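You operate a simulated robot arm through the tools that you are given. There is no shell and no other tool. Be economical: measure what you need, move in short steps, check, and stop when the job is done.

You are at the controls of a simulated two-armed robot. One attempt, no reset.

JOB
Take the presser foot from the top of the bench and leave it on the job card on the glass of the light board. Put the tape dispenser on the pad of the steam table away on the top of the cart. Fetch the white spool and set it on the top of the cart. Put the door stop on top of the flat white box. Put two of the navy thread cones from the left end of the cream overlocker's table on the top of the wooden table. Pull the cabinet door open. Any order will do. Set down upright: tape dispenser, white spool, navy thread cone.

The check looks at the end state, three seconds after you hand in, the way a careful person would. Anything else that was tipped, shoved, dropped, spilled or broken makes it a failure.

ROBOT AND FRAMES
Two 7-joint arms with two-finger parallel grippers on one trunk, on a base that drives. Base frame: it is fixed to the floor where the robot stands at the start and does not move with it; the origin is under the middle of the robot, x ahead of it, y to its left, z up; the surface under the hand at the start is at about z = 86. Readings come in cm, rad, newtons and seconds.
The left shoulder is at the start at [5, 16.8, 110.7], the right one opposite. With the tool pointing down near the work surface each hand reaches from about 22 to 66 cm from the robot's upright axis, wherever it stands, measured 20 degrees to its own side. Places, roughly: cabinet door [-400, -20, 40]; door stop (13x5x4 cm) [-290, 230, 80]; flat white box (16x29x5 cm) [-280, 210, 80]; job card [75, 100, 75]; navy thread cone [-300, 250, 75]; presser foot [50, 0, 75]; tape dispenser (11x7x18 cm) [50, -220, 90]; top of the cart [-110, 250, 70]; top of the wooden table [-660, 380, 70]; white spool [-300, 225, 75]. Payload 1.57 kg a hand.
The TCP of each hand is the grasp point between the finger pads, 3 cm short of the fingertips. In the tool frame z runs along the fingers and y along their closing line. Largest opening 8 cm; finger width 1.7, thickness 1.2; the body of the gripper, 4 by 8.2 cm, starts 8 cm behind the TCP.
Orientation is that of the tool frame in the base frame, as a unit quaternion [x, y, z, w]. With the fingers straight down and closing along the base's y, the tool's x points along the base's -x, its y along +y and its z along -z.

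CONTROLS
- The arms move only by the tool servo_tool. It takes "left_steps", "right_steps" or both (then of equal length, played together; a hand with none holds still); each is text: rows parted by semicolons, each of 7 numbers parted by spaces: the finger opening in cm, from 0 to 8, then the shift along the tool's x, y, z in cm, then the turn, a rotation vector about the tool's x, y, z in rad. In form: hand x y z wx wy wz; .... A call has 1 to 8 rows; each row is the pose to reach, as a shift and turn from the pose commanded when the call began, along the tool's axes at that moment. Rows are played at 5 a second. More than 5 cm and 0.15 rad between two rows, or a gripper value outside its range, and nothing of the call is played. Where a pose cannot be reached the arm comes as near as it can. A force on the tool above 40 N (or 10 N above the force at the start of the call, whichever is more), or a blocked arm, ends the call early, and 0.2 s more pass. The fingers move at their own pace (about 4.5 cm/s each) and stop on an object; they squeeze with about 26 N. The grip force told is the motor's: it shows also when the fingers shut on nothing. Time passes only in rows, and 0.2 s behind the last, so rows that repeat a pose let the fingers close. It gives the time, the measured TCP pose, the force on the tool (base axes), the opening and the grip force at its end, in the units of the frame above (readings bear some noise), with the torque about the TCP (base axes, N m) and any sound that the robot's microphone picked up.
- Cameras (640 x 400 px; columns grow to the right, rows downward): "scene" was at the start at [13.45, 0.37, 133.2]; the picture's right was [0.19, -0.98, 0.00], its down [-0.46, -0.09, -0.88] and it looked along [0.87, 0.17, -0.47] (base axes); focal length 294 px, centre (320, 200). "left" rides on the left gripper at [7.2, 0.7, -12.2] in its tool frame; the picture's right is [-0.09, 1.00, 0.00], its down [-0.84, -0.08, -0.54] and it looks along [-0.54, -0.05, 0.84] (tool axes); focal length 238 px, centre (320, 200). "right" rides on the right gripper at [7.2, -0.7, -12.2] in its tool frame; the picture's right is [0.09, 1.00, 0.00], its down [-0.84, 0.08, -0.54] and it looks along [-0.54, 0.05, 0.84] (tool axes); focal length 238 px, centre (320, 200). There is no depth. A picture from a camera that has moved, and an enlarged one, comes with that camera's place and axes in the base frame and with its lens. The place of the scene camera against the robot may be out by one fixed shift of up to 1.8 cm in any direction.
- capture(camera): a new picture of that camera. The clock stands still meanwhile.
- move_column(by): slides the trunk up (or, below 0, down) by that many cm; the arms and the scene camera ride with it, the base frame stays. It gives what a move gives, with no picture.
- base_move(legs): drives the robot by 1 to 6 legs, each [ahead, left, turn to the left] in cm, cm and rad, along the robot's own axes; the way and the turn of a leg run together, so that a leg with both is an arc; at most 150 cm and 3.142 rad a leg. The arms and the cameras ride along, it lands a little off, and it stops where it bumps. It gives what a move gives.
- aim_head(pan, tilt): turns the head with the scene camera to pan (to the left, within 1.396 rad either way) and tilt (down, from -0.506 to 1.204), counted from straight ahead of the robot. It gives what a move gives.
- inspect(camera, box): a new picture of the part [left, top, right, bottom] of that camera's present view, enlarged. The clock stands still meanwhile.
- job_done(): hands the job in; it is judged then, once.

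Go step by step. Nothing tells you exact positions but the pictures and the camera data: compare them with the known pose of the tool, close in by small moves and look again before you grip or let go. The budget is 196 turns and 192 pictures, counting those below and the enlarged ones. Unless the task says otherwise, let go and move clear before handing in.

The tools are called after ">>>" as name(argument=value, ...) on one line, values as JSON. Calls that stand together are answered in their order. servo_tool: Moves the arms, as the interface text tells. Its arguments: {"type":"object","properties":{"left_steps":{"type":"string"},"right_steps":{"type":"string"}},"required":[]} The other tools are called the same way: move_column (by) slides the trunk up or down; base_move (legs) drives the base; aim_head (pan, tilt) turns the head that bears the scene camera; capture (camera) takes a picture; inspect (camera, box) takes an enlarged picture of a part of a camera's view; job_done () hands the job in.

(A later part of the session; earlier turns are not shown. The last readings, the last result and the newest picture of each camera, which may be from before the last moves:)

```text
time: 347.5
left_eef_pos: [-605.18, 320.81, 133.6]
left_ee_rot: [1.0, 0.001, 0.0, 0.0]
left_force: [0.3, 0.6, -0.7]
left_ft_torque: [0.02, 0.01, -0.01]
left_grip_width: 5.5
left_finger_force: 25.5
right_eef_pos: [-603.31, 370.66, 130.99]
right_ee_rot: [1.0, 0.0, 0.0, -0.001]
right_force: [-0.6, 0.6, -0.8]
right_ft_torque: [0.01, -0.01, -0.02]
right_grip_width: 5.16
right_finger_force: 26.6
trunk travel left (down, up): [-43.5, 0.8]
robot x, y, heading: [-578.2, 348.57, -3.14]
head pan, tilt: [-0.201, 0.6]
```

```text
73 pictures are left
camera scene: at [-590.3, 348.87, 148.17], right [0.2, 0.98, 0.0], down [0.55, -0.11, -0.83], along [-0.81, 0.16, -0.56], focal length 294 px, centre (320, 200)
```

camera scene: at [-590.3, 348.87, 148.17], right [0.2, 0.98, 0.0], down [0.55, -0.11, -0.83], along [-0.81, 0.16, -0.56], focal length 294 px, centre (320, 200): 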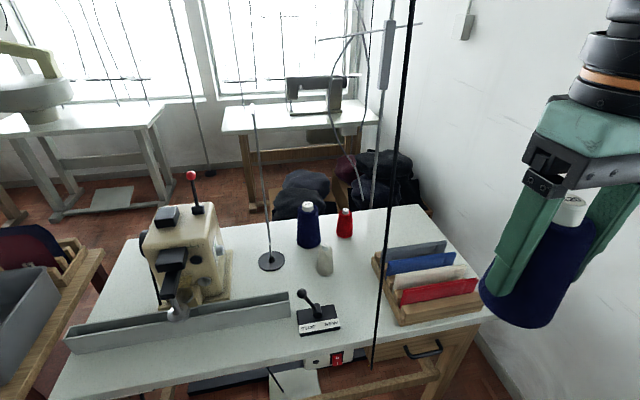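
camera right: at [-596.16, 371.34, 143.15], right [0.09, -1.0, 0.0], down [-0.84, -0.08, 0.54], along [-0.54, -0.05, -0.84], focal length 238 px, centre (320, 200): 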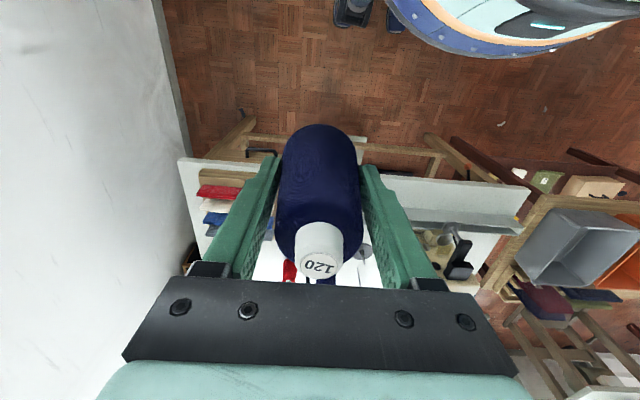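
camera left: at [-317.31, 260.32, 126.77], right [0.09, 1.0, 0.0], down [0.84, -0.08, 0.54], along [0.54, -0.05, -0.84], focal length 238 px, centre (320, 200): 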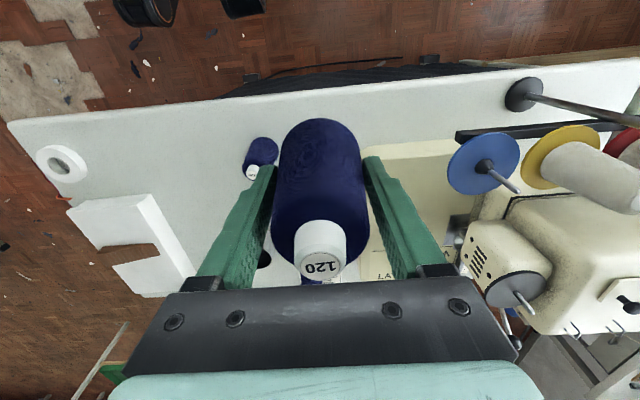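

The cable actually hangs at about [-626, 367], right in front of the pocket, so the pocket is unsafe. I'll use the clear strip in front of the fence (x -631 to -642) instead: the left hand places the first cone at about [-636.5, 349].

>>> move_column(by=-16)

>>> base_move(legs=[[6, -5, 0]])

>>> servo_tool(left_steps="0 -3 -3 0 0 0 0; 0 -6 -6 0 0 0 0; 0 -9 -9 0 0 0 0; 0 -12 -12 1 0 0 0; 0 -15 -15 2 0 0 0; 0 -18 -18 3 0 0 0; 0 -21 -21 5 0 0 0; 0 -23 -22 8 0 0 0")

>>> capture(camera="left")

>>> capture(camera="scene")

```text
time: 349.3
left_eef_pos: [-605.25, 320.8, 117.44]
left_ee_rot: [1.0, 0.001, -0.001, 0.0]
left_force: [-0.3, 0.3, -1.6]
left_ft_torque: [0.0, -0.03, 0.0]
left_grip_width: 5.42
left_finger_force: 26.2
right_eef_pos: [-603.32, 370.67, 115.02]
right_ee_rot: [1.0, 0.0, -0.001, 0.0]
right_force: [0.2, 0.0, -1.0]
right_ft_torque: [-0.02, 0.01, 0.01]
right_grip_width: 5.19
right_finger_force: 26.0
trunk travel left (down, up): [-27.5, 16.8]
robot x, y, heading: [-577.95, 348.49, -3.14]
head pan, tilt: [-0.201, 0.6]
```

```text
time: 350.4
left_eef_pos: [-611.31, 325.69, 117.54]
left_ee_rot: [1.0, 0.001, 0.0, 0.001]
left_force: [-0.3, 0.0, -1.7]
left_ft_torque: [-0.01, 0.0, 0.01]
left_grip_width: 5.39
left_finger_force: 26.0
right_eef_pos: [-609.48, 375.59, 114.99]
right_ee_rot: [1.0, 0.0, 0.0, 0.0]
right_force: [-0.6, 0.5, -0.9]
right_ft_torque: [0.0, -0.01, -0.03]
right_grip_width: 5.16
right_finger_force: 25.9
trunk travel left (down, up): [-27.5, 16.8]
robot x, y, heading: [-584.03, 353.61, -3.139]
head pan, tilt: [-0.201, 0.6]
```

```text
time: 352.2
left_eef_pos: [-634.17, 347.95, 109.58]
left_ee_rot: [1.0, 0.0, 0.0, 0.001]
left_force: [0.0, 0.1, -0.4]
left_ft_torque: [0.02, 0.02, 0.0]
left_grip_width: 5.38
left_finger_force: 26.5
right_eef_pos: [-609.42, 375.55, 114.97]
right_ee_rot: [1.0, 0.0, 0.0, 0.0]
right_force: [0.9, 0.5, -0.8]
right_ft_torque: [0.02, 0.02, 0.0]
right_grip_width: 5.14
right_finger_force: 26.0
trunk travel left (down, up): [-27.5, 16.8]
robot x, y, heading: [-584.17, 353.65, -3.138]
head pan, tilt: [-0.201, 0.6]
```

```text
72 pictures are left
camera left: at [-627.14, 347.39, 121.7], right [-0.09, -1.0, 0.0], down [-0.84, 0.08, 0.54], along [-0.54, 0.05, -0.84], focal length 238 px, centre (320, 200)
```

left: 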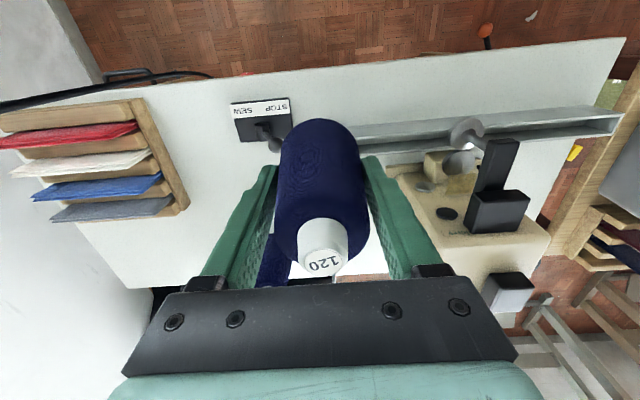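

```text
71 pictures are left
camera scene: at [-596.4, 353.81, 132.16], right [0.2, 0.98, 0.0], down [0.55, -0.11, -0.82], along [-0.81, 0.16, -0.57], focal length 294 px, centre (320, 200)
```

scene: 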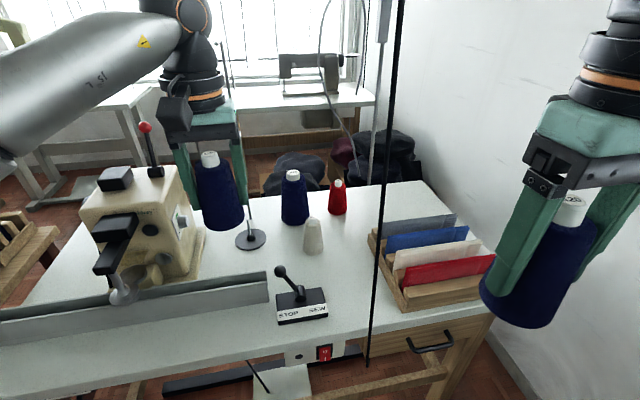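

I'll lower the left cone over the strip, to about [-635.5, 347.5].

>>> servo_tool(left_steps="0 -0.7 0.2 4 0 0 0; 0 -1.3 0.4 8.5 0 0 0; 0 -1.3 0.4 13 0 0 0; 0 -1.3 0.4 17.5 0 0 0; 0 -1.3 0.4 22 0 0 0; 0 -1.3 0.4 25 0 0 0; 0 -1.3 0.4 27 0 0 0")

>>> capture(camera="left")

>>> inspect(camera="scene", box=[160, 180, 400, 400])

```text
time: 353.8
left_eef_pos: [-635.42, 347.45, 82.54]
left_ee_rot: [1.0, -0.001, -0.001, 0.0]
left_force: [-0.2, 0.4, -1.9]
left_ft_torque: [0.0, 0.0, 0.05]
left_grip_width: 5.38
left_finger_force: 25.4
right_eef_pos: [-609.42, 375.53, 114.95]
right_ee_rot: [1.0, 0.0, 0.0, 0.0]
right_force: [0.1, -0.4, -0.9]
right_ft_torque: [-0.02, -0.04, 0.0]
right_grip_width: 5.17
right_finger_force: 26.0
trunk travel left (down, up): [-27.5, 16.8]
robot x, y, heading: [-583.91, 353.24, -3.138]
head pan, tilt: [-0.201, 0.6]
```

```text
70 pictures are left
camera left: at [-628.34, 346.8, 94.7], right [-0.09, -1.0, 0.0], down [-0.84, 0.08, 0.54], along [-0.54, 0.05, -0.84], focal length 238 px, centre (320, 200)
```

left: 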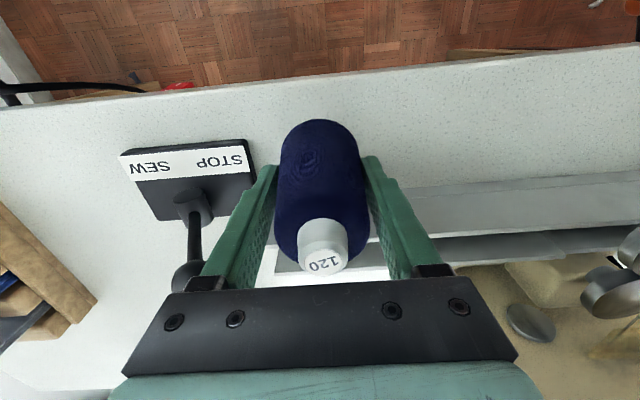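

```text
1.82 times, centred on (280, 290) of scene
camera zoom: at [-596.37, 353.82, 132.17], right [0.2, 0.98, 0.0], down [0.55, -0.11, -0.82], along [-0.81, 0.16, -0.57], focal length 535 px, centre (393, 36)
```

zoom: 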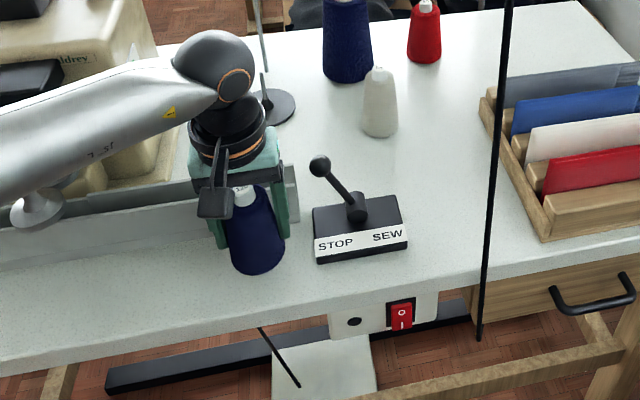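

>>> servo_tool(left_steps="0 0 0.2 0.8 0 0 0; 0 0 0.3 1.6 0 0 0; 0 0 0.3 2.4 0 0 0; 0 0 0.3 3 0 0 0; 0 0 0.3 3.6 0 0 0; 0 0 0.3 4.2 0 0 0; 0 0 0.3 4.8 0 0 0; 0 0 0.3 4.8 0 0 0")

>>> inspect(camera="scene", box=[200, 230, 320, 350])

```text
time: 355.1
left_eef_pos: [-635.88, 347.15, 79.85]
left_ee_rot: [1.0, 0.0, -0.004, -0.002]
left_force: [6.9, -1.2, 15.8]
left_ft_torque: [-0.21, -0.13, 0.08]
left_grip_width: 5.42
left_finger_force: 25.8
right_eef_pos: [-609.44, 375.65, 115.05]
right_ee_rot: [1.0, 0.0, -0.002, 0.0]
right_force: [-0.5, -0.4, -1.0]
right_ft_torque: [0.01, -0.02, -0.03]
right_grip_width: 5.15
right_finger_force: 26.1
trunk travel left (down, up): [-27.5, 16.8]
robot x, y, heading: [-584.02, 353.64, -3.145]
head pan, tilt: [-0.201, 0.6]
stopped in row 6 (left hand): the force on the tool passed its limit at 46 N (the readings are from after the stop); the commanded pose is now the measured one
```

```text
3.33 times, centred on (260, 290) of scene
camera zoom: at [-596.22, 353.81, 132.18], right [0.2, 0.98, 0.0], down [0.55, -0.11, -0.83], along [-0.81, 0.16, -0.56], focal length 980 px, centre (520, -100)
```

zoom: 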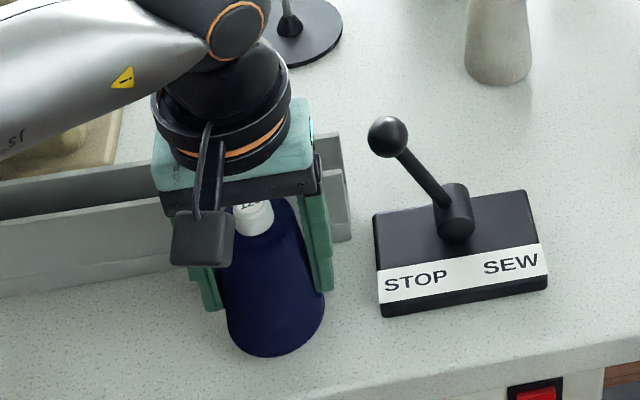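

The cone is on the table. I'll ease, release, and rise straight up.

>>> servo_tool(left_steps="0 0 0 -0.3 0 0 0; 6 0 0 -0.3 0 0 0; 6.6 0 0 -0.3 0 0 0; 6.6 0 0 -0.3 0 0 0; 6.6 0 0 -4 0 0 0; 6.6 0 0 -8.5 0 0 0; 6.6 0 0 -13 0 0 0; 6.6 0 0 -17.5 0 0 0")

>>> servo_tool(left_steps="6.6 0 0 -4.5 0 0 0; 6.6 0 0 -9 0 0 0; 6.6 2 0 -13 0 0 0; 6.6 6 2 -15 0 0 0; 6.6 10 4 -17 0 0 0; 6.6 14 6 -18 0 0 0; 6.6 18 8 -18 0 0 0; 6.6 22 10 -18 0 0 0")

>>> capture(camera="scene")

```text
time: 356.9
left_eef_pos: [-635.82, 347.09, 97.34]
left_ee_rot: [1.0, 0.0, -0.004, -0.001]
left_force: [1.1, -0.8, -0.6]
left_ft_torque: [-0.04, 0.02, 0.01]
left_grip_width: 6.6
left_finger_force: 0.1
right_eef_pos: [-609.34, 375.61, 115.05]
right_ee_rot: [1.0, 0.0, -0.001, 0.0]
right_force: [0.4, 0.5, -1.3]
right_ft_torque: [-0.01, -0.02, 0.02]
right_grip_width: 5.15
right_finger_force: 25.8
trunk travel left (down, up): [-27.5, 16.8]
robot x, y, heading: [-584.02, 353.27, -3.138]
head pan, tilt: [-0.201, 0.6]
```

```text
time: 358.7
left_eef_pos: [-613.32, 337.02, 114.95]
left_ee_rot: [1.0, 0.002, -0.004, -0.001]
left_force: [-0.1, 0.3, 0.3]
left_ft_torque: [-0.01, 0.02, -0.02]
left_grip_width: 6.59
left_finger_force: 0.0
right_eef_pos: [-609.29, 375.34, 115.02]
right_ee_rot: [1.0, 0.002, -0.002, 0.0]
right_force: [0.1, 0.1, -2.0]
right_ft_torque: [0.02, 0.02, 0.01]
right_grip_width: 5.13
right_finger_force: 26.6
trunk travel left (down, up): [-27.5, 16.8]
robot x, y, heading: [-584.47, 353.55, -3.141]
head pan, tilt: [-0.201, 0.6]
```

```text
67 pictures are left
camera scene: at [-596.29, 353.77, 132.18], right [0.2, 0.98, 0.0], down [0.55, -0.11, -0.83], along [-0.81, 0.16, -0.56], focal length 294 px, centre (320, 200)
```

scene: 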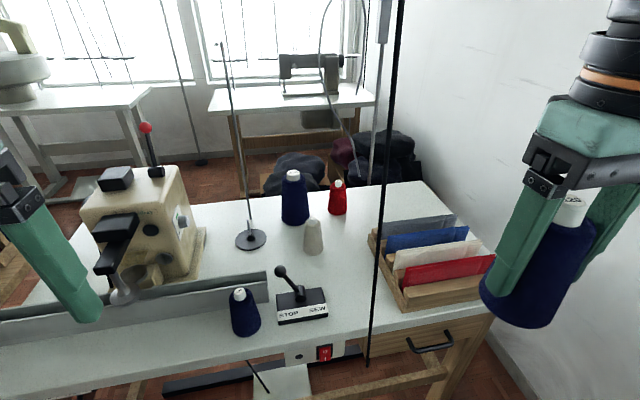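

The first cone stands upright. Now I'll shift left so the right hand can place the second at about [-635.5, 335.5].

>>> base_move(legs=[[-4, 0, 0], [0, 37, 0], [3, 0, 0]])

>>> servo_tool(right_steps="0 -4 0 0 0 0 0; 0 -8 0 0 0 0 0; 0 -12 0 0 0 0 0; 0 -16 0 1 0 0 0; 0 -20 0 2 0 0 0; 0 -23 0 5 0 0 0")

>>> capture(camera="right")

>>> capture(camera="scene")

```text
time: 363.4
left_eef_pos: [-612.47, 299.51, 115.03]
left_ee_rot: [1.0, 0.003, -0.002, -0.001]
left_force: [-0.3, 0.7, 0.4]
left_ft_torque: [0.0, 0.01, -0.02]
left_grip_width: 6.6
left_finger_force: 0.1
right_eef_pos: [-608.56, 338.01, 115.07]
right_ee_rot: [1.0, 0.001, 0.0, 0.0]
right_force: [-0.7, -0.1, -0.2]
right_ft_torque: [0.0, -0.05, 0.02]
right_grip_width: 5.15
right_finger_force: 26.1
trunk travel left (down, up): [-27.5, 16.8]
robot x, y, heading: [-583.16, 315.95, -3.139]
head pan, tilt: [-0.201, 0.6]
```

```text
time: 364.8
left_eef_pos: [-612.37, 299.5, 114.87]
left_ee_rot: [1.0, 0.004, -0.003, 0.0]
left_force: [-0.3, -0.9, -0.2]
left_ft_torque: [0.02, 0.0, -0.01]
left_grip_width: 6.6
left_finger_force: 0.1
right_eef_pos: [-631.3, 337.97, 110.03]
right_ee_rot: [1.0, 0.002, -0.001, 0.0]
right_force: [-0.5, -0.4, -0.5]
right_ft_torque: [-0.01, -0.03, -0.02]
right_grip_width: 5.15
right_finger_force: 26.5
trunk travel left (down, up): [-27.5, 16.8]
robot x, y, heading: [-583.33, 316.31, -3.136]
head pan, tilt: [-0.201, 0.6]
```

```text
66 pictures are left
camera right: at [-624.21, 338.84, 122.21], right [0.1, -1.0, 0.0], down [-0.84, -0.08, 0.54], along [-0.54, -0.05, -0.84], focal length 238 px, centre (320, 200)
```

right: 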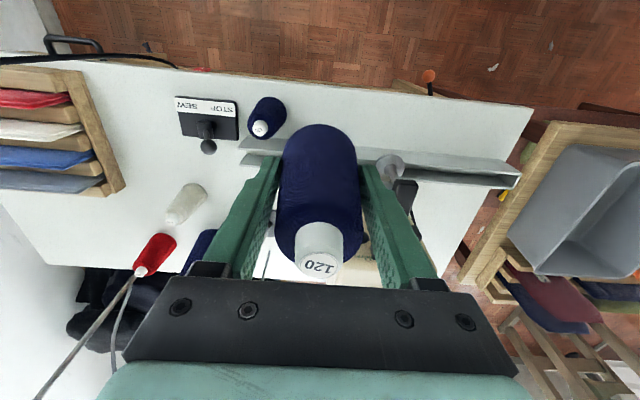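

```text
65 pictures are left
camera scene: at [-595.4, 316.24, 132.16], right [0.19, 0.98, 0.0], down [0.55, -0.11, -0.82], along [-0.81, 0.16, -0.57], focal length 294 px, centre (320, 200)
```

scene: 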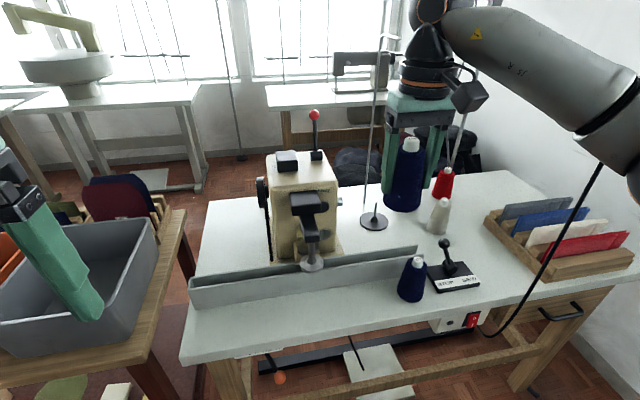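

The second cone is over the strip. I'll align to [-635.5, 335.7] and lower.

>>> servo_tool(right_steps="0 -2 1.2 3 0 0 0; 0 -4.2 2.3 6 0 0 0; 0 -4.2 2.3 10.5 0 0 0; 0 -4.2 2.3 15 0 0 0; 0 -4.2 2.3 19.5 0 0 0; 0 -4.2 2.3 24 0 0 0; 0 -4.2 2.3 27 0 0 0")

>>> capture(camera="right")

>>> capture(camera="scene")

```text
time: 366.4
left_eef_pos: [-612.36, 299.52, 114.95]
left_ee_rot: [1.0, 0.003, -0.003, -0.001]
left_force: [-0.1, 0.4, -0.3]
left_ft_torque: [-0.02, 0.0, 0.02]
left_grip_width: 6.6
left_finger_force: 0.1
right_eef_pos: [-635.84, 335.49, 83.0]
right_ee_rot: [1.0, 0.002, -0.001, 0.0]
right_force: [0.4, -0.3, -1.4]
right_ft_torque: [-0.02, -0.01, 0.0]
right_grip_width: 5.19
right_finger_force: 26.0
trunk travel left (down, up): [-27.5, 16.8]
robot x, y, heading: [-583.25, 315.58, -3.138]
head pan, tilt: [-0.201, 0.6]
```

```text
64 pictures are left
camera right: at [-628.71, 336.25, 95.25], right [0.1, -1.0, 0.0], down [-0.84, -0.08, 0.54], along [-0.54, -0.05, -0.84], focal length 238 px, centre (320, 200)
```

right: 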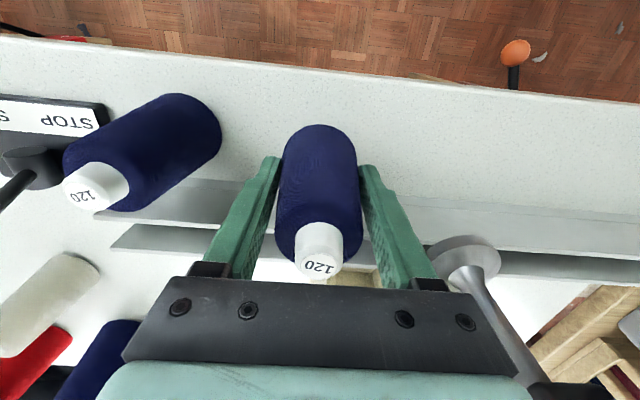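

```text
63 pictures are left
camera scene: at [-595.36, 316.24, 132.17], right [0.19, 0.98, 0.0], down [0.55, -0.11, -0.82], along [-0.81, 0.16, -0.57], focal length 294 px, centre (320, 200)
```

scene: 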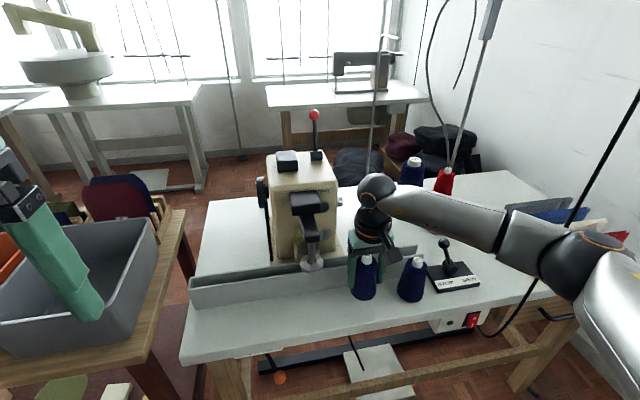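

>>> servo_tool(right_steps="0 0.3 0.2 0.7 0 0 0; 0 0.3 0.2 1.4 0 0 0; 0 0.3 0.2 2 0 0 0; 0 0.3 0.2 2.5 0 0 0; 0 0.3 0.2 3 0 0 0; 0 0.3 0.2 3.5 0 0 0; 0 0.3 0.2 4 0 0 0")

>>> inspect(camera="scene", box=[320, 210, 460, 330])

```text
time: 368.1
left_eef_pos: [-612.22, 299.55, 114.97]
left_ee_rot: [1.0, 0.002, -0.003, -0.002]
left_force: [0.3, -0.3, 0.5]
left_ft_torque: [0.0, -0.01, -0.03]
left_grip_width: 6.62
left_finger_force: 0.0
right_eef_pos: [-635.64, 335.35, 80.02]
right_ee_rot: [1.0, 0.002, -0.006, 0.002]
right_force: [6.2, 0.6, 15.7]
right_ft_torque: [0.31, -0.26, -0.1]
right_grip_width: 5.17
right_finger_force: 26.1
trunk travel left (down, up): [-27.5, 16.8]
robot x, y, heading: [-583.01, 315.72, -3.138]
head pan, tilt: [-0.201, 0.6]
stopped in row 7 (right hand): the force on the tool passed its limit at 43 N (the readings are from after the stop); the commanded pose is now the measured one
```

```text
3.33 times, centred on (390, 270) of scene
camera zoom: at [-595.19, 316.21, 132.19], right [0.2, 0.98, 0.0], down [0.55, -0.11, -0.83], along [-0.81, 0.16, -0.56], focal length 980 px, centre (87, -33)
```

zoom: 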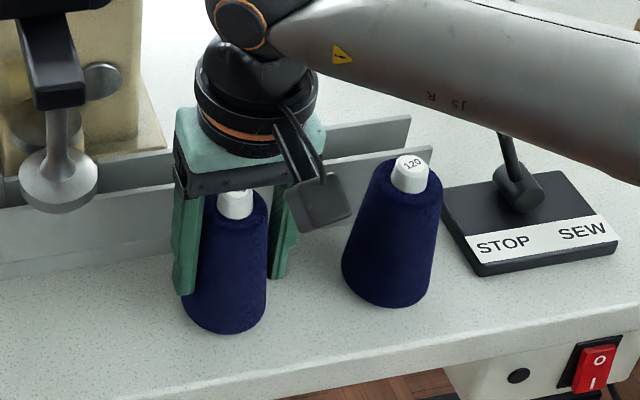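

Contact. I'll ease, release and rise.

>>> servo_tool(right_steps="0 0 0 -0.3 0 0 0; 5.8 0 0 -0.3 0 0 0; 6.4 0 0 -0.3 0 0 0; 6.4 0 0 -0.3 0 0 0; 6.4 0 0 -4 0 0 0; 6.4 0 0 -8.5 0 0 0; 6.4 0 0 -13 0 0 0; 6.4 0 0 -17.5 0 0 0")

>>> servo_tool(right_steps="6.4 0 0 -4.5 0 0 0; 6.4 0 0 -9 0 0 0; 6.4 2 0 -13 0 0 0; 6.4 6 0 -15 0 0 0; 6.4 10 0 -16 0 0 0; 6.4 14 0 -17 0 0 0; 6.4 18 0 -17 0 0 0; 6.4 22 0 -17 0 0 0")

>>> capture(camera="scene")

```text
time: 369.9
left_eef_pos: [-612.18, 299.51, 115.03]
left_ee_rot: [1.0, 0.003, -0.004, 0.0]
left_force: [-0.2, 0.8, 0.1]
left_ft_torque: [-0.03, 0.01, -0.01]
left_grip_width: 6.62
left_finger_force: 0.0
right_eef_pos: [-635.56, 335.38, 97.15]
right_ee_rot: [1.0, 0.001, -0.004, 0.001]
right_force: [0.8, -0.4, 0.3]
right_ft_torque: [0.0, 0.01, 0.0]
right_grip_width: 6.42
right_finger_force: 0.1
trunk travel left (down, up): [-27.5, 16.8]
robot x, y, heading: [-583.11, 315.75, -3.139]
head pan, tilt: [-0.201, 0.6]
```

```text
time: 371.6
left_eef_pos: [-612.26, 299.57, 114.94]
left_ee_rot: [1.0, 0.001, -0.003, -0.001]
left_force: [-0.3, -1.0, 0.1]
left_ft_torque: [0.0, -0.01, -0.01]
left_grip_width: 6.57
left_finger_force: 0.1
right_eef_pos: [-612.96, 335.39, 113.86]
right_ee_rot: [1.0, 0.002, -0.004, 0.001]
right_force: [-0.7, 0.8, 0.6]
right_ft_torque: [-0.04, 0.02, -0.03]
right_grip_width: 6.38
right_finger_force: 0.2
trunk travel left (down, up): [-27.5, 16.8]
robot x, y, heading: [-583.11, 315.78, -3.138]
head pan, tilt: [-0.201, 0.6]
```

```text
61 pictures are left
camera scene: at [-595.29, 316.24, 132.18], right [0.19, 0.98, 0.0], down [0.55, -0.11, -0.83], along [-0.81, 0.16, -0.56], focal length 294 px, centre (320, 200)
```

scene: 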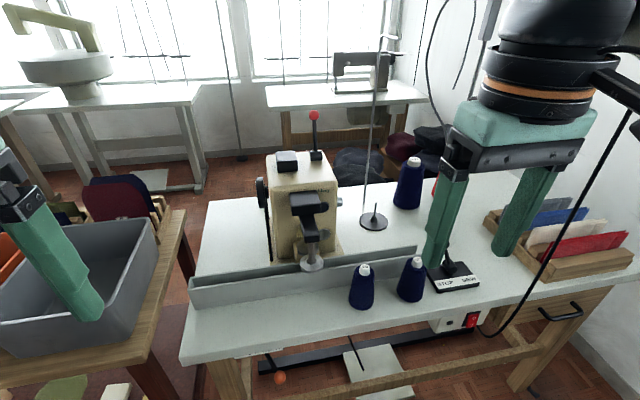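

Both cones stand upright. But the stated centre [-660, 380] suggests the intended surface is the right part of this table. The pocket between lever and tray (y 365–379) measures wide enough and stays about 4 cm clear of the cable, so I'll move the cones there. First I'll re-grasp the left one with the right hand.

>>> servo_tool(right_steps="7 -4.5 0 0 0 0 0; 7 -9 0 0 0 0 0; 7 -13.5 0 0 0 0 0; 7 -18 0 1 0 0 0; 7 -22 0 3 0 0 0; 7 -22.3 0 8 0 0 0; 7 -22.3 0 12.5 0 0 0; 7 -22.3 0 17 0 0 0")

>>> capture(camera="right")

```text
time: 373.4
left_eef_pos: [-612.29, 299.41, 114.96]
left_ee_rot: [1.0, 0.002, -0.004, -0.001]
left_force: [0.2, 0.0, 0.5]
left_ft_torque: [0.02, -0.05, 0.03]
left_grip_width: 6.61
left_finger_force: 0.0
right_eef_pos: [-635.84, 335.49, 97.08]
right_ee_rot: [1.0, 0.001, -0.005, 0.002]
right_force: [-1.4, -0.6, 0.6]
right_ft_torque: [0.03, -0.02, 0.02]
right_grip_width: 6.99
right_finger_force: 0.0
trunk travel left (down, up): [-27.5, 16.8]
robot x, y, heading: [-583.07, 315.55, -3.14]
head pan, tilt: [-0.201, 0.6]
```

```text
60 pictures are left
camera right: at [-628.67, 336.21, 109.19], right [0.09, -1.0, 0.0], down [-0.83, -0.08, 0.55], along [-0.55, -0.05, -0.84], focal length 238 px, centre (320, 200)
```

right: 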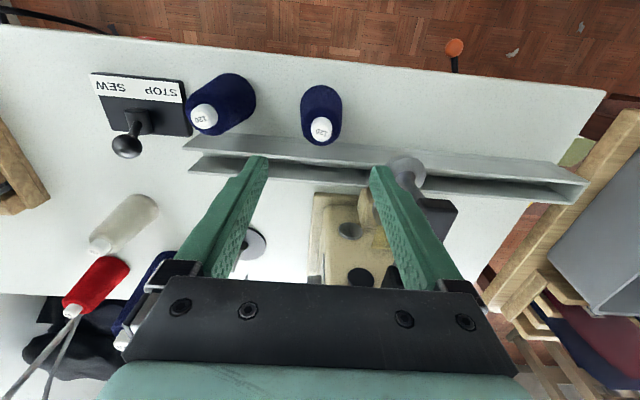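

>>> servo_tool(right_steps="7 0 0 4.5 0 0 0; 7 0 0 9 0 0 0; 7 0 0 13.5 0 0 0; 7 0 0 17.3 0 0 0; 0 0 0 17.5 0 0 0; 0 0 0 17.5 0 0 0; 0 0 0 17.5 0 0 0; 0 0 0 17.5 0 0 0")

>>> servo_tool(right_steps="0 0 0 -3 0 0 0; 0 0 0 -7.5 0 0 0; 0 0 0 -12 0 0 0; 0 0 0 -16.5 0 0 0; 0 0 0 -21 0 0 0; 0 0 0 -25.5 0 0 0; 0 4 0 -28 0 0 0; 0 8 0 -30 0 0 0")

>>> servo_tool(right_steps="0 4 -1 -1 0 0 0; 0 8 -2 -2 0 0 0; 0 12 -3 -3 0 0 0; 0 16 -4 -3 0 0 0; 0 18 -5 -3 0 0 0")

>>> capture(camera="scene")

```text
time: 375.2
left_eef_pos: [-612.24, 299.52, 114.94]
left_ee_rot: [1.0, 0.001, -0.003, 0.0]
left_force: [0.3, 0.4, -0.3]
left_ft_torque: [-0.01, 0.01, 0.0]
left_grip_width: 6.59
left_finger_force: 0.1
right_eef_pos: [-635.93, 335.28, 79.53]
right_ee_rot: [1.0, 0.001, -0.004, 0.0]
right_force: [-0.2, -0.1, 1.7]
right_ft_torque: [0.05, 0.11, -0.01]
right_grip_width: 5.24
right_finger_force: 25.7
trunk travel left (down, up): [-27.5, 16.8]
robot x, y, heading: [-583.26, 316.29, -3.135]
head pan, tilt: [-0.201, 0.6]
```

```text
time: 377.1
left_eef_pos: [-612.25, 299.49, 114.92]
left_ee_rot: [1.0, 0.002, -0.003, 0.0]
left_force: [-0.4, -0.5, -0.8]
left_ft_torque: [0.01, 0.06, -0.02]
left_grip_width: 6.61
left_finger_force: 0.0
right_eef_pos: [-627.62, 335.12, 109.67]
right_ee_rot: [1.0, 0.001, -0.004, 0.001]
right_force: [1.0, 0.7, -0.4]
right_ft_torque: [-0.02, 0.02, -0.02]
right_grip_width: 5.23
right_finger_force: 25.7
trunk travel left (down, up): [-27.5, 16.8]
robot x, y, heading: [-583.11, 316.25, -3.135]
head pan, tilt: [-0.201, 0.6]
```

```text
time: 378.2
left_eef_pos: [-612.28, 299.58, 115.02]
left_ee_rot: [1.0, 0.002, -0.003, -0.001]
left_force: [0.9, 0.3, -0.5]
left_ft_torque: [0.0, -0.05, 0.01]
left_grip_width: 6.62
left_finger_force: 0.0
right_eef_pos: [-609.67, 340.29, 112.38]
right_ee_rot: [1.0, 0.002, -0.004, 0.001]
right_force: [-0.3, -0.4, -1.7]
right_ft_torque: [-0.02, 0.01, 0.04]
right_grip_width: 5.24
right_finger_force: 26.0
trunk travel left (down, up): [-27.5, 16.8]
robot x, y, heading: [-583.34, 316.11, -3.139]
head pan, tilt: [-0.201, 0.6]
```

```text
59 pictures are left
camera scene: at [-595.3, 316.26, 132.17], right [0.19, 0.98, 0.0], down [0.55, -0.11, -0.83], along [-0.81, 0.16, -0.56], focal length 294 px, centre (320, 200)
```

scene: 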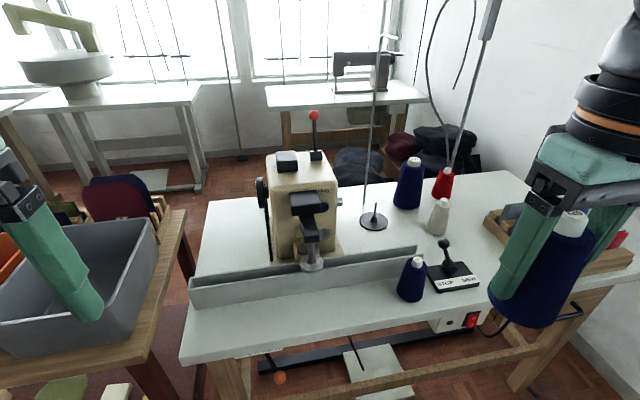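

>>> base_move(legs=[[0, -36, 0], [5, 0, 0]])

>>> capture(camera="right")

>>> capture(camera="scene")

```text
time: 382.5
left_eef_pos: [-617.59, 335.04, 114.94]
left_ee_rot: [1.0, 0.002, -0.003, -0.001]
left_force: [0.3, -0.6, 0.5]
left_ft_torque: [0.0, -0.01, 0.01]
left_grip_width: 6.6
left_finger_force: 0.1
right_eef_pos: [-615.0, 375.82, 112.31]
right_ee_rot: [1.0, 0.002, -0.004, 0.001]
right_force: [-1.4, -0.1, -1.1]
right_ft_torque: [-0.04, -0.01, 0.0]
right_grip_width: 5.23
right_finger_force: 26.4
trunk travel left (down, up): [-27.5, 16.8]
robot x, y, heading: [-588.33, 351.65, -3.137]
head pan, tilt: [-0.201, 0.6]
```

```text
58 pictures are left
camera right: at [-607.72, 376.7, 124.43], right [0.1, -1.0, 0.0], down [-0.83, -0.08, 0.55], along [-0.55, -0.05, -0.84], focal length 238 px, centre (320, 200)
```

right: 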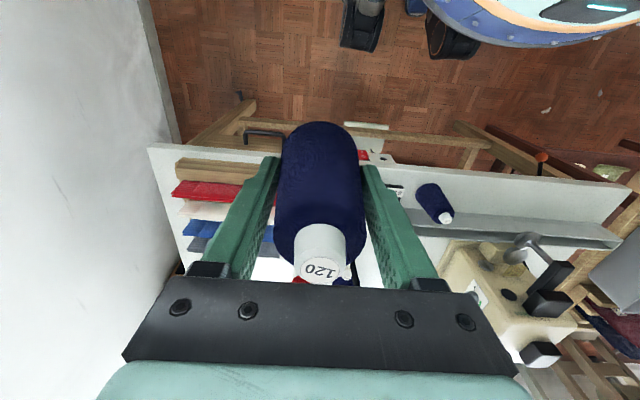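

```text
57 pictures are left
camera scene: at [-600.6, 351.84, 132.16], right [0.19, 0.98, 0.0], down [0.56, -0.11, -0.82], along [-0.81, 0.16, -0.57], focal length 294 px, centre (320, 200)
```

scene: 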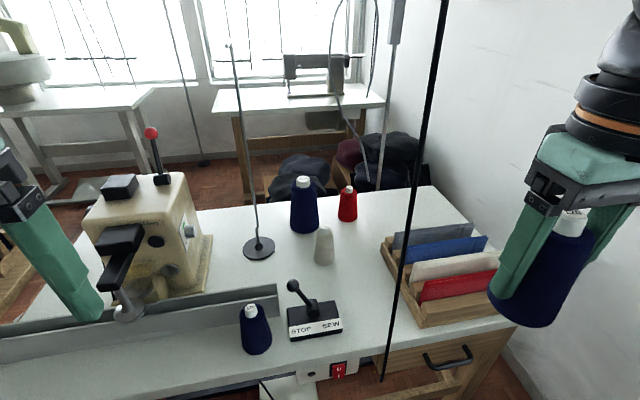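

I'll swing the cone past the cable on its wall side (y of about 379) and then into the pocket.

>>> servo_tool(right_steps="0 -2 -3.5 0 0 0 0; 0 -6.5 -3.5 0 0 0 0; 0 -11 -3.5 0 0 0 0; 0 -15.5 -3.5 0 0 0 0; 0 -20 -3.5 0 0 0 0; 0 -24.5 -3.5 0 0 0 0; 0 -28 -2 0 0 0 0; 0 -31.5 1 0 0 0 0")

>>> capture(camera="right")

>>> capture(camera="scene")

```text
time: 384.3
left_eef_pos: [-617.42, 334.96, 115.02]
left_ee_rot: [1.0, 0.002, -0.003, -0.001]
left_force: [0.1, -0.1, 0.3]
left_ft_torque: [0.01, 0.01, 0.0]
left_grip_width: 6.58
left_finger_force: 0.1
right_eef_pos: [-646.57, 374.5, 112.58]
right_ee_rot: [1.0, 0.004, -0.004, 0.0]
right_force: [-0.2, 0.0, -1.4]
right_ft_torque: [0.01, -0.02, 0.0]
right_grip_width: 5.24
right_finger_force: 26.1
trunk travel left (down, up): [-27.5, 16.8]
robot x, y, heading: [-588.21, 351.61, -3.134]
head pan, tilt: [-0.201, 0.6]
```

```text
56 pictures are left
camera right: at [-639.2, 375.28, 124.65], right [0.1, -1.0, 0.0], down [-0.83, -0.08, 0.55], along [-0.55, -0.05, -0.84], focal length 238 px, centre (320, 200)
```

right: 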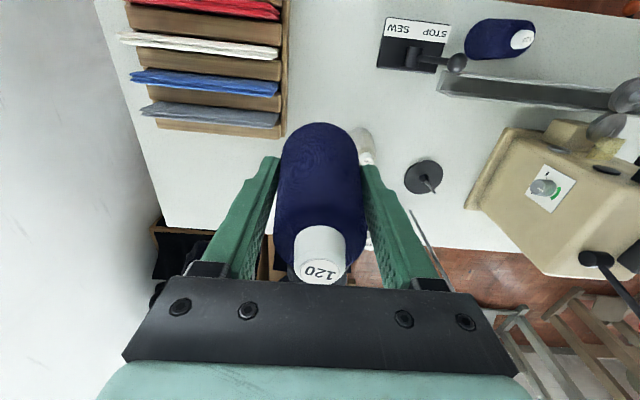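

```text
55 pictures are left
camera scene: at [-600.55, 351.67, 132.16], right [0.19, 0.98, 0.0], down [0.55, -0.11, -0.82], along [-0.81, 0.16, -0.57], focal length 294 px, centre (320, 200)
```

scene: 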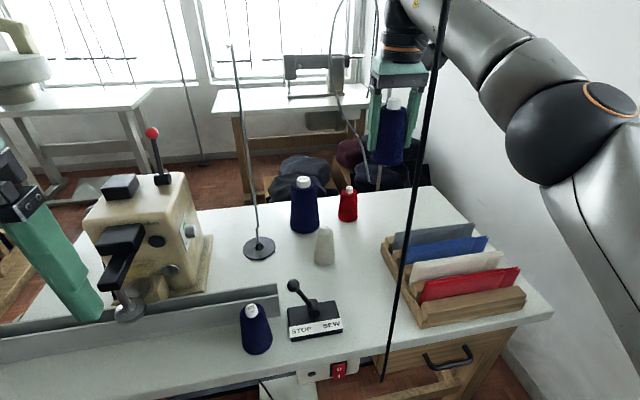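

The cone is past the cable and over the pocket. I'll lower it at [-647.5, 373.5].

>>> servo_tool(right_steps="0 -0.5 0.5 3 0 0 0; 0 -1 1 7.5 0 0 0; 0 -1 1 12 0 0 0; 0 -1 1 16.5 0 0 0; 0 -1 1 21 0 0 0; 0 -1 1 25.5 0 0 0; 0 -1 1 29 0 0 0; 0 -1 1 30.5 0 0 0")

>>> capture(camera="right")

>>> capture(camera="scene")

```text
time: 386.1
left_eef_pos: [-617.53, 335.09, 115.02]
left_ee_rot: [1.0, 0.004, -0.003, -0.001]
left_force: [0.6, -0.8, -0.6]
left_ft_torque: [0.04, -0.01, 0.02]
left_grip_width: 6.61
left_finger_force: 0.0
right_eef_pos: [-647.6, 373.78, 82.05]
right_ee_rot: [1.0, 0.002, -0.004, 0.001]
right_force: [-0.6, -1.6, -1.2]
right_ft_torque: [0.03, -0.01, 0.02]
right_grip_width: 5.24
right_finger_force: 25.9
trunk travel left (down, up): [-27.5, 16.8]
robot x, y, heading: [-588.48, 351.42, -3.136]
head pan, tilt: [-0.201, 0.6]
```

```text
54 pictures are left
camera right: at [-640.37, 374.54, 94.16], right [0.1, -1.0, 0.0], down [-0.83, -0.08, 0.55], along [-0.55, -0.05, -0.84], focal length 238 px, centre (320, 200)
```

right: 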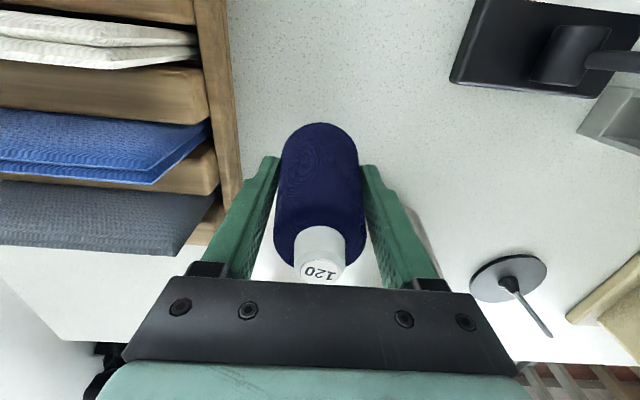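

```text
53 pictures are left
camera scene: at [-600.52, 351.84, 132.17], right [0.19, 0.98, 0.0], down [0.55, -0.11, -0.82], along [-0.81, 0.16, -0.57], focal length 294 px, centre (320, 200)
```

scene: 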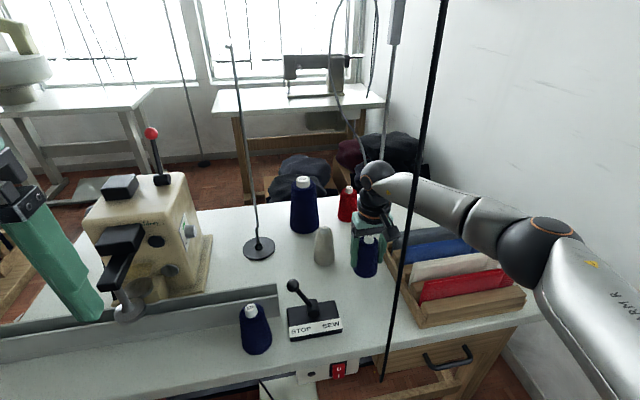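

>>> servo_tool(right_steps="0 0 0.2 0.7 0 0 0; 0 0 0.2 1.4 0 0 0; 0 0 0.2 1.9 0 0 0; 0 0 0.2 2.4 0 0 0; 0 0 0.2 2.9 0 0 0; 0 0 0.2 3.3 0 0 0")

>>> inspect(camera="scene", box=[310, 170, 550, 330])

```text
time: 387.5
left_eef_pos: [-617.16, 335.02, 115.11]
left_ee_rot: [1.0, 0.003, -0.005, -0.002]
left_force: [0.6, 0.3, 0.1]
left_ft_torque: [-0.01, 0.0, -0.02]
left_grip_width: 6.59
left_finger_force: 0.1
right_eef_pos: [-647.71, 373.5, 79.47]
right_ee_rot: [1.0, 0.001, -0.009, 0.001]
right_force: [8.5, 5.4, 35.4]
right_ft_torque: [0.22, -0.81, 0.01]
right_grip_width: 5.23
right_finger_force: 26.2
trunk travel left (down, up): [-27.5, 16.8]
robot x, y, heading: [-588.13, 351.34, -3.137]
head pan, tilt: [-0.201, 0.6]
```

```text
2.50 times, centred on (430, 250) of scene
camera zoom: at [-600.08, 351.75, 132.29], right [0.19, 0.98, 0.0], down [0.55, -0.11, -0.83], along [-0.81, 0.16, -0.56], focal length 735 px, centre (45, 75)
```

zoom: 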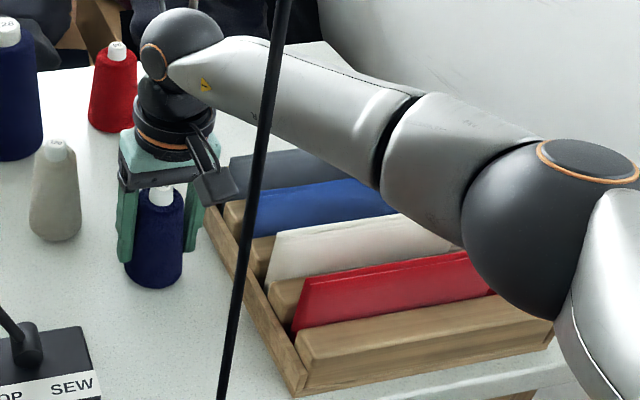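

>>> servo_tool(right_steps="0 0 0 -0.6 0 0 0; 5.8 0 0 -0.6 0 0 0; 6.4 0 0 -0.6 0 0 0; 6.4 0 0 -0.6 0 0 0; 6.4 0 0 -4 0 0 0; 6.4 0 0 -8.5 0 0 0; 6.4 0 0 -13 0 0 0; 6.4 0 0 -17.5 0 0 0")

>>> servo_tool(right_steps="6.4 0 0 -4.5 0 0 0; 6.4 0 0 -9 0 0 0; 6.4 1 -3 -12 0 0 0; 6.4 4 -5 -15 0 0 0; 6.4 8.5 -5.5 -15 0 0 0; 6.4 13 -5.5 -15 0 0 0; 6.4 17.5 -5.5 -15 0 0 0; 6.4 22 -5.5 -15 0 0 0")

>>> servo_tool(right_steps="6.4 4.5 0 0 0 0 0; 6.4 9 0 0 0 0 0; 6.4 13 2 0 0 0 0")

>>> capture(camera="scene")

```text
time: 389.3
left_eef_pos: [-617.43, 335.04, 115.03]
left_ee_rot: [1.0, 0.003, -0.003, 0.0]
left_force: [0.1, -0.8, 0.5]
left_ft_torque: [0.04, -0.01, 0.02]
left_grip_width: 6.61
left_finger_force: 0.0
right_eef_pos: [-647.69, 373.7, 96.41]
right_ee_rot: [1.0, 0.002, -0.005, 0.001]
right_force: [0.1, -0.3, 0.1]
right_ft_torque: [0.02, 0.01, 0.01]
right_grip_width: 6.36
right_finger_force: 0.2
trunk travel left (down, up): [-27.5, 16.8]
robot x, y, heading: [-588.26, 351.25, -3.137]
head pan, tilt: [-0.201, 0.6]
```

```text
time: 391.1
left_eef_pos: [-617.56, 335.06, 115.02]
left_ee_rot: [1.0, 0.003, -0.004, -0.001]
left_force: [-0.3, -0.1, 0.5]
left_ft_torque: [-0.01, 0.04, 0.0]
left_grip_width: 6.61
left_finger_force: 0.1
right_eef_pos: [-625.28, 379.19, 111.09]
right_ee_rot: [1.0, 0.001, -0.004, 0.002]
right_force: [0.6, -0.2, 0.3]
right_ft_torque: [-0.01, 0.03, -0.02]
right_grip_width: 6.39
right_finger_force: 0.0
trunk travel left (down, up): [-27.5, 16.8]
robot x, y, heading: [-588.27, 351.65, -3.133]
head pan, tilt: [-0.201, 0.6]
```

```text
time: 391.9
left_eef_pos: [-617.41, 335.06, 114.99]
left_ee_rot: [1.0, 0.002, -0.004, 0.0]
left_force: [0.7, 0.3, 0.0]
left_ft_torque: [-0.01, -0.01, 0.0]
left_grip_width: 6.61
left_finger_force: 0.0
right_eef_pos: [-612.55, 377.51, 111.12]
right_ee_rot: [1.0, 0.002, -0.005, 0.001]
right_force: [0.2, -0.2, 0.1]
right_ft_torque: [0.02, 0.01, -0.03]
right_grip_width: 6.4
right_finger_force: 0.0
trunk travel left (down, up): [-27.5, 16.8]
robot x, y, heading: [-588.18, 351.48, -3.134]
head pan, tilt: [-0.201, 0.6]
```

```text
51 pictures are left
camera scene: at [-600.5, 351.8, 132.17], right [0.19, 0.98, 0.0], down [0.55, -0.11, -0.83], along [-0.81, 0.16, -0.56], focal length 294 px, centre (320, 200)
```

scene: 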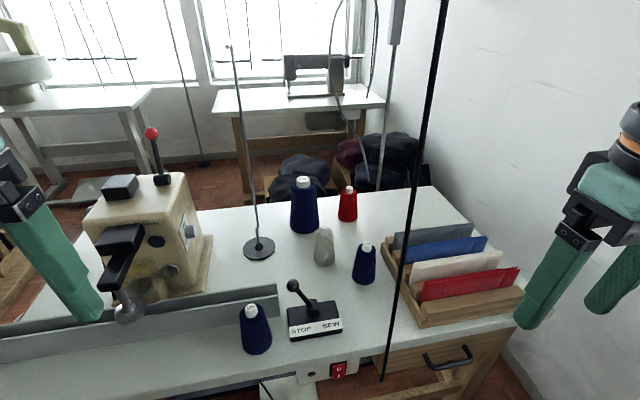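

The first cone is in the pocket and upright. Now I'll fetch the second, moving left so the right hand can grasp it.

>>> base_move(legs=[[0, 30, 0]])

>>> servo_tool(right_steps="7 -4.5 0 0 0 0 0; 7 -9 0 0 0 0 0; 7 -13.5 0 0 0 0 0; 7 -18 0 2 0 0 0; 7 -21 0 5 0 0 0; 7 -23 0 9 0 0 0")

>>> capture(camera="right")

```text
time: 395.1
left_eef_pos: [-617.29, 304.87, 115.0]
left_ee_rot: [1.0, 0.001, -0.004, -0.001]
left_force: [0.7, -0.4, -0.3]
left_ft_torque: [-0.01, -0.01, 0.05]
left_grip_width: 6.6
left_finger_force: 0.1
right_eef_pos: [-612.37, 347.24, 111.05]
right_ee_rot: [1.0, 0.001, -0.005, 0.001]
right_force: [0.1, -0.9, 0.1]
right_ft_torque: [-0.02, 0.03, -0.04]
right_grip_width: 6.4
right_finger_force: 0.1
trunk travel left (down, up): [-27.5, 16.8]
robot x, y, heading: [-587.95, 321.2, -3.138]
head pan, tilt: [-0.201, 0.6]
```

```text
time: 396.5
left_eef_pos: [-617.29, 304.92, 114.95]
left_ee_rot: [1.0, 0.001, -0.003, -0.001]
left_force: [-0.1, -0.1, 0.0]
left_ft_torque: [0.02, 0.01, 0.03]
left_grip_width: 6.6
left_finger_force: 0.0
right_eef_pos: [-635.53, 347.22, 102.31]
right_ee_rot: [1.0, 0.0, -0.003, 0.001]
right_force: [-0.6, -0.4, 0.1]
right_ft_torque: [0.0, -0.01, 0.0]
right_grip_width: 7.0
right_finger_force: 0.1
trunk travel left (down, up): [-27.5, 16.8]
robot x, y, heading: [-588.1, 321.44, -3.137]
head pan, tilt: [-0.201, 0.6]
```

```text
50 pictures are left
camera right: at [-628.15, 347.98, 114.27], right [0.09, -1.0, 0.0], down [-0.83, -0.08, 0.55], along [-0.55, -0.05, -0.84], focal length 238 px, centre (320, 200)
```

right: 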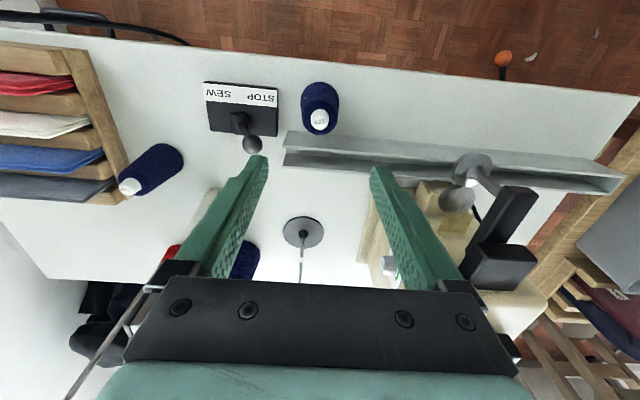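

>>> servo_tool(right_steps="6.8 -0.2 0 4.5 0 0 0; 6.8 -0.2 0 9 0 0 0; 6.8 -0.2 0 13.5 0 0 0; 6.8 -0.2 0 18 0 0 0; 6.8 -0.2 0 22.5 0 0 0; 6.8 -0.2 0 22.7 0 0 0")

>>> servo_tool(right_steps="0 0 0 0 0 0 0; 0 0 0 0 0 0 0; 0 0 0 0 0 0 0; 0 0 0 -3 0 0 0; 0 0 0 -7.5 0 0 0; 0 0 0 -12 0 0 0; 0 0 0 -16.5 0 0 0; 0 0 0 -21 0 0 0")

>>> servo_tool(right_steps="0 0 0 -4.5 0 0 0; 0 3 0 -8 0 0 0; 0 7 0 -10 0 0 0; 0 11.5 0 -10 0 0 0; 0 16 0 -10 0 0 0; 0 20 -2 -10 0 0 0; 0 23 -5 -10 0 0 0")

>>> capture(camera="scene")

```text
time: 397.9
left_eef_pos: [-617.33, 304.93, 114.93]
left_ee_rot: [1.0, 0.002, -0.003, -0.002]
left_force: [-0.6, 0.1, 0.3]
left_ft_torque: [-0.02, 0.02, -0.04]
left_grip_width: 6.61
left_finger_force: 0.2
right_eef_pos: [-635.85, 347.17, 79.68]
right_ee_rot: [1.0, 0.0, -0.005, 0.001]
right_force: [0.2, 0.1, 1.0]
right_ft_torque: [0.03, 0.02, 0.0]
right_grip_width: 6.82
right_finger_force: 0.0
trunk travel left (down, up): [-27.5, 16.8]
robot x, y, heading: [-588.43, 321.65, -3.135]
head pan, tilt: [-0.201, 0.6]
```

```text
time: 399.7
left_eef_pos: [-617.34, 304.88, 114.91]
left_ee_rot: [1.0, 0.002, -0.003, -0.001]
left_force: [-0.2, -1.6, 0.2]
left_ft_torque: [-0.02, 0.0, 0.0]
left_grip_width: 6.6
left_finger_force: 0.0
right_eef_pos: [-635.71, 347.16, 100.76]
right_ee_rot: [1.0, 0.001, -0.005, 0.002]
right_force: [0.3, -0.3, -1.1]
right_ft_torque: [0.0, -0.02, -0.01]
right_grip_width: 5.45
right_finger_force: 25.4
trunk travel left (down, up): [-27.5, 16.8]
robot x, y, heading: [-588.42, 321.07, -3.137]
head pan, tilt: [-0.201, 0.6]
```

```text
time: 401.3
left_eef_pos: [-617.33, 305.02, 115.03]
left_ee_rot: [1.0, 0.002, -0.003, 0.0]
left_force: [-0.4, 0.0, 0.6]
left_ft_torque: [-0.01, 0.01, -0.01]
left_grip_width: 6.63
left_finger_force: 0.1
right_eef_pos: [-612.54, 352.07, 110.5]
right_ee_rot: [1.0, 0.002, -0.003, 0.001]
right_force: [1.4, 0.4, -0.1]
right_ft_torque: [0.01, 0.02, -0.04]
right_grip_width: 5.45
right_finger_force: 26.3
trunk travel left (down, up): [-27.5, 16.8]
robot x, y, heading: [-588.13, 321.63, -3.137]
head pan, tilt: [-0.201, 0.6]
```

```text
49 pictures are left
camera scene: at [-600.3, 321.64, 132.18], right [0.2, 0.98, 0.0], down [0.55, -0.11, -0.83], along [-0.81, 0.16, -0.56], focal length 294 px, centre (320, 200)
```

scene: 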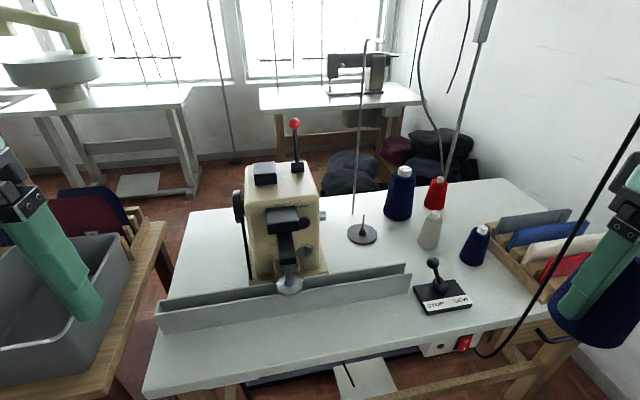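

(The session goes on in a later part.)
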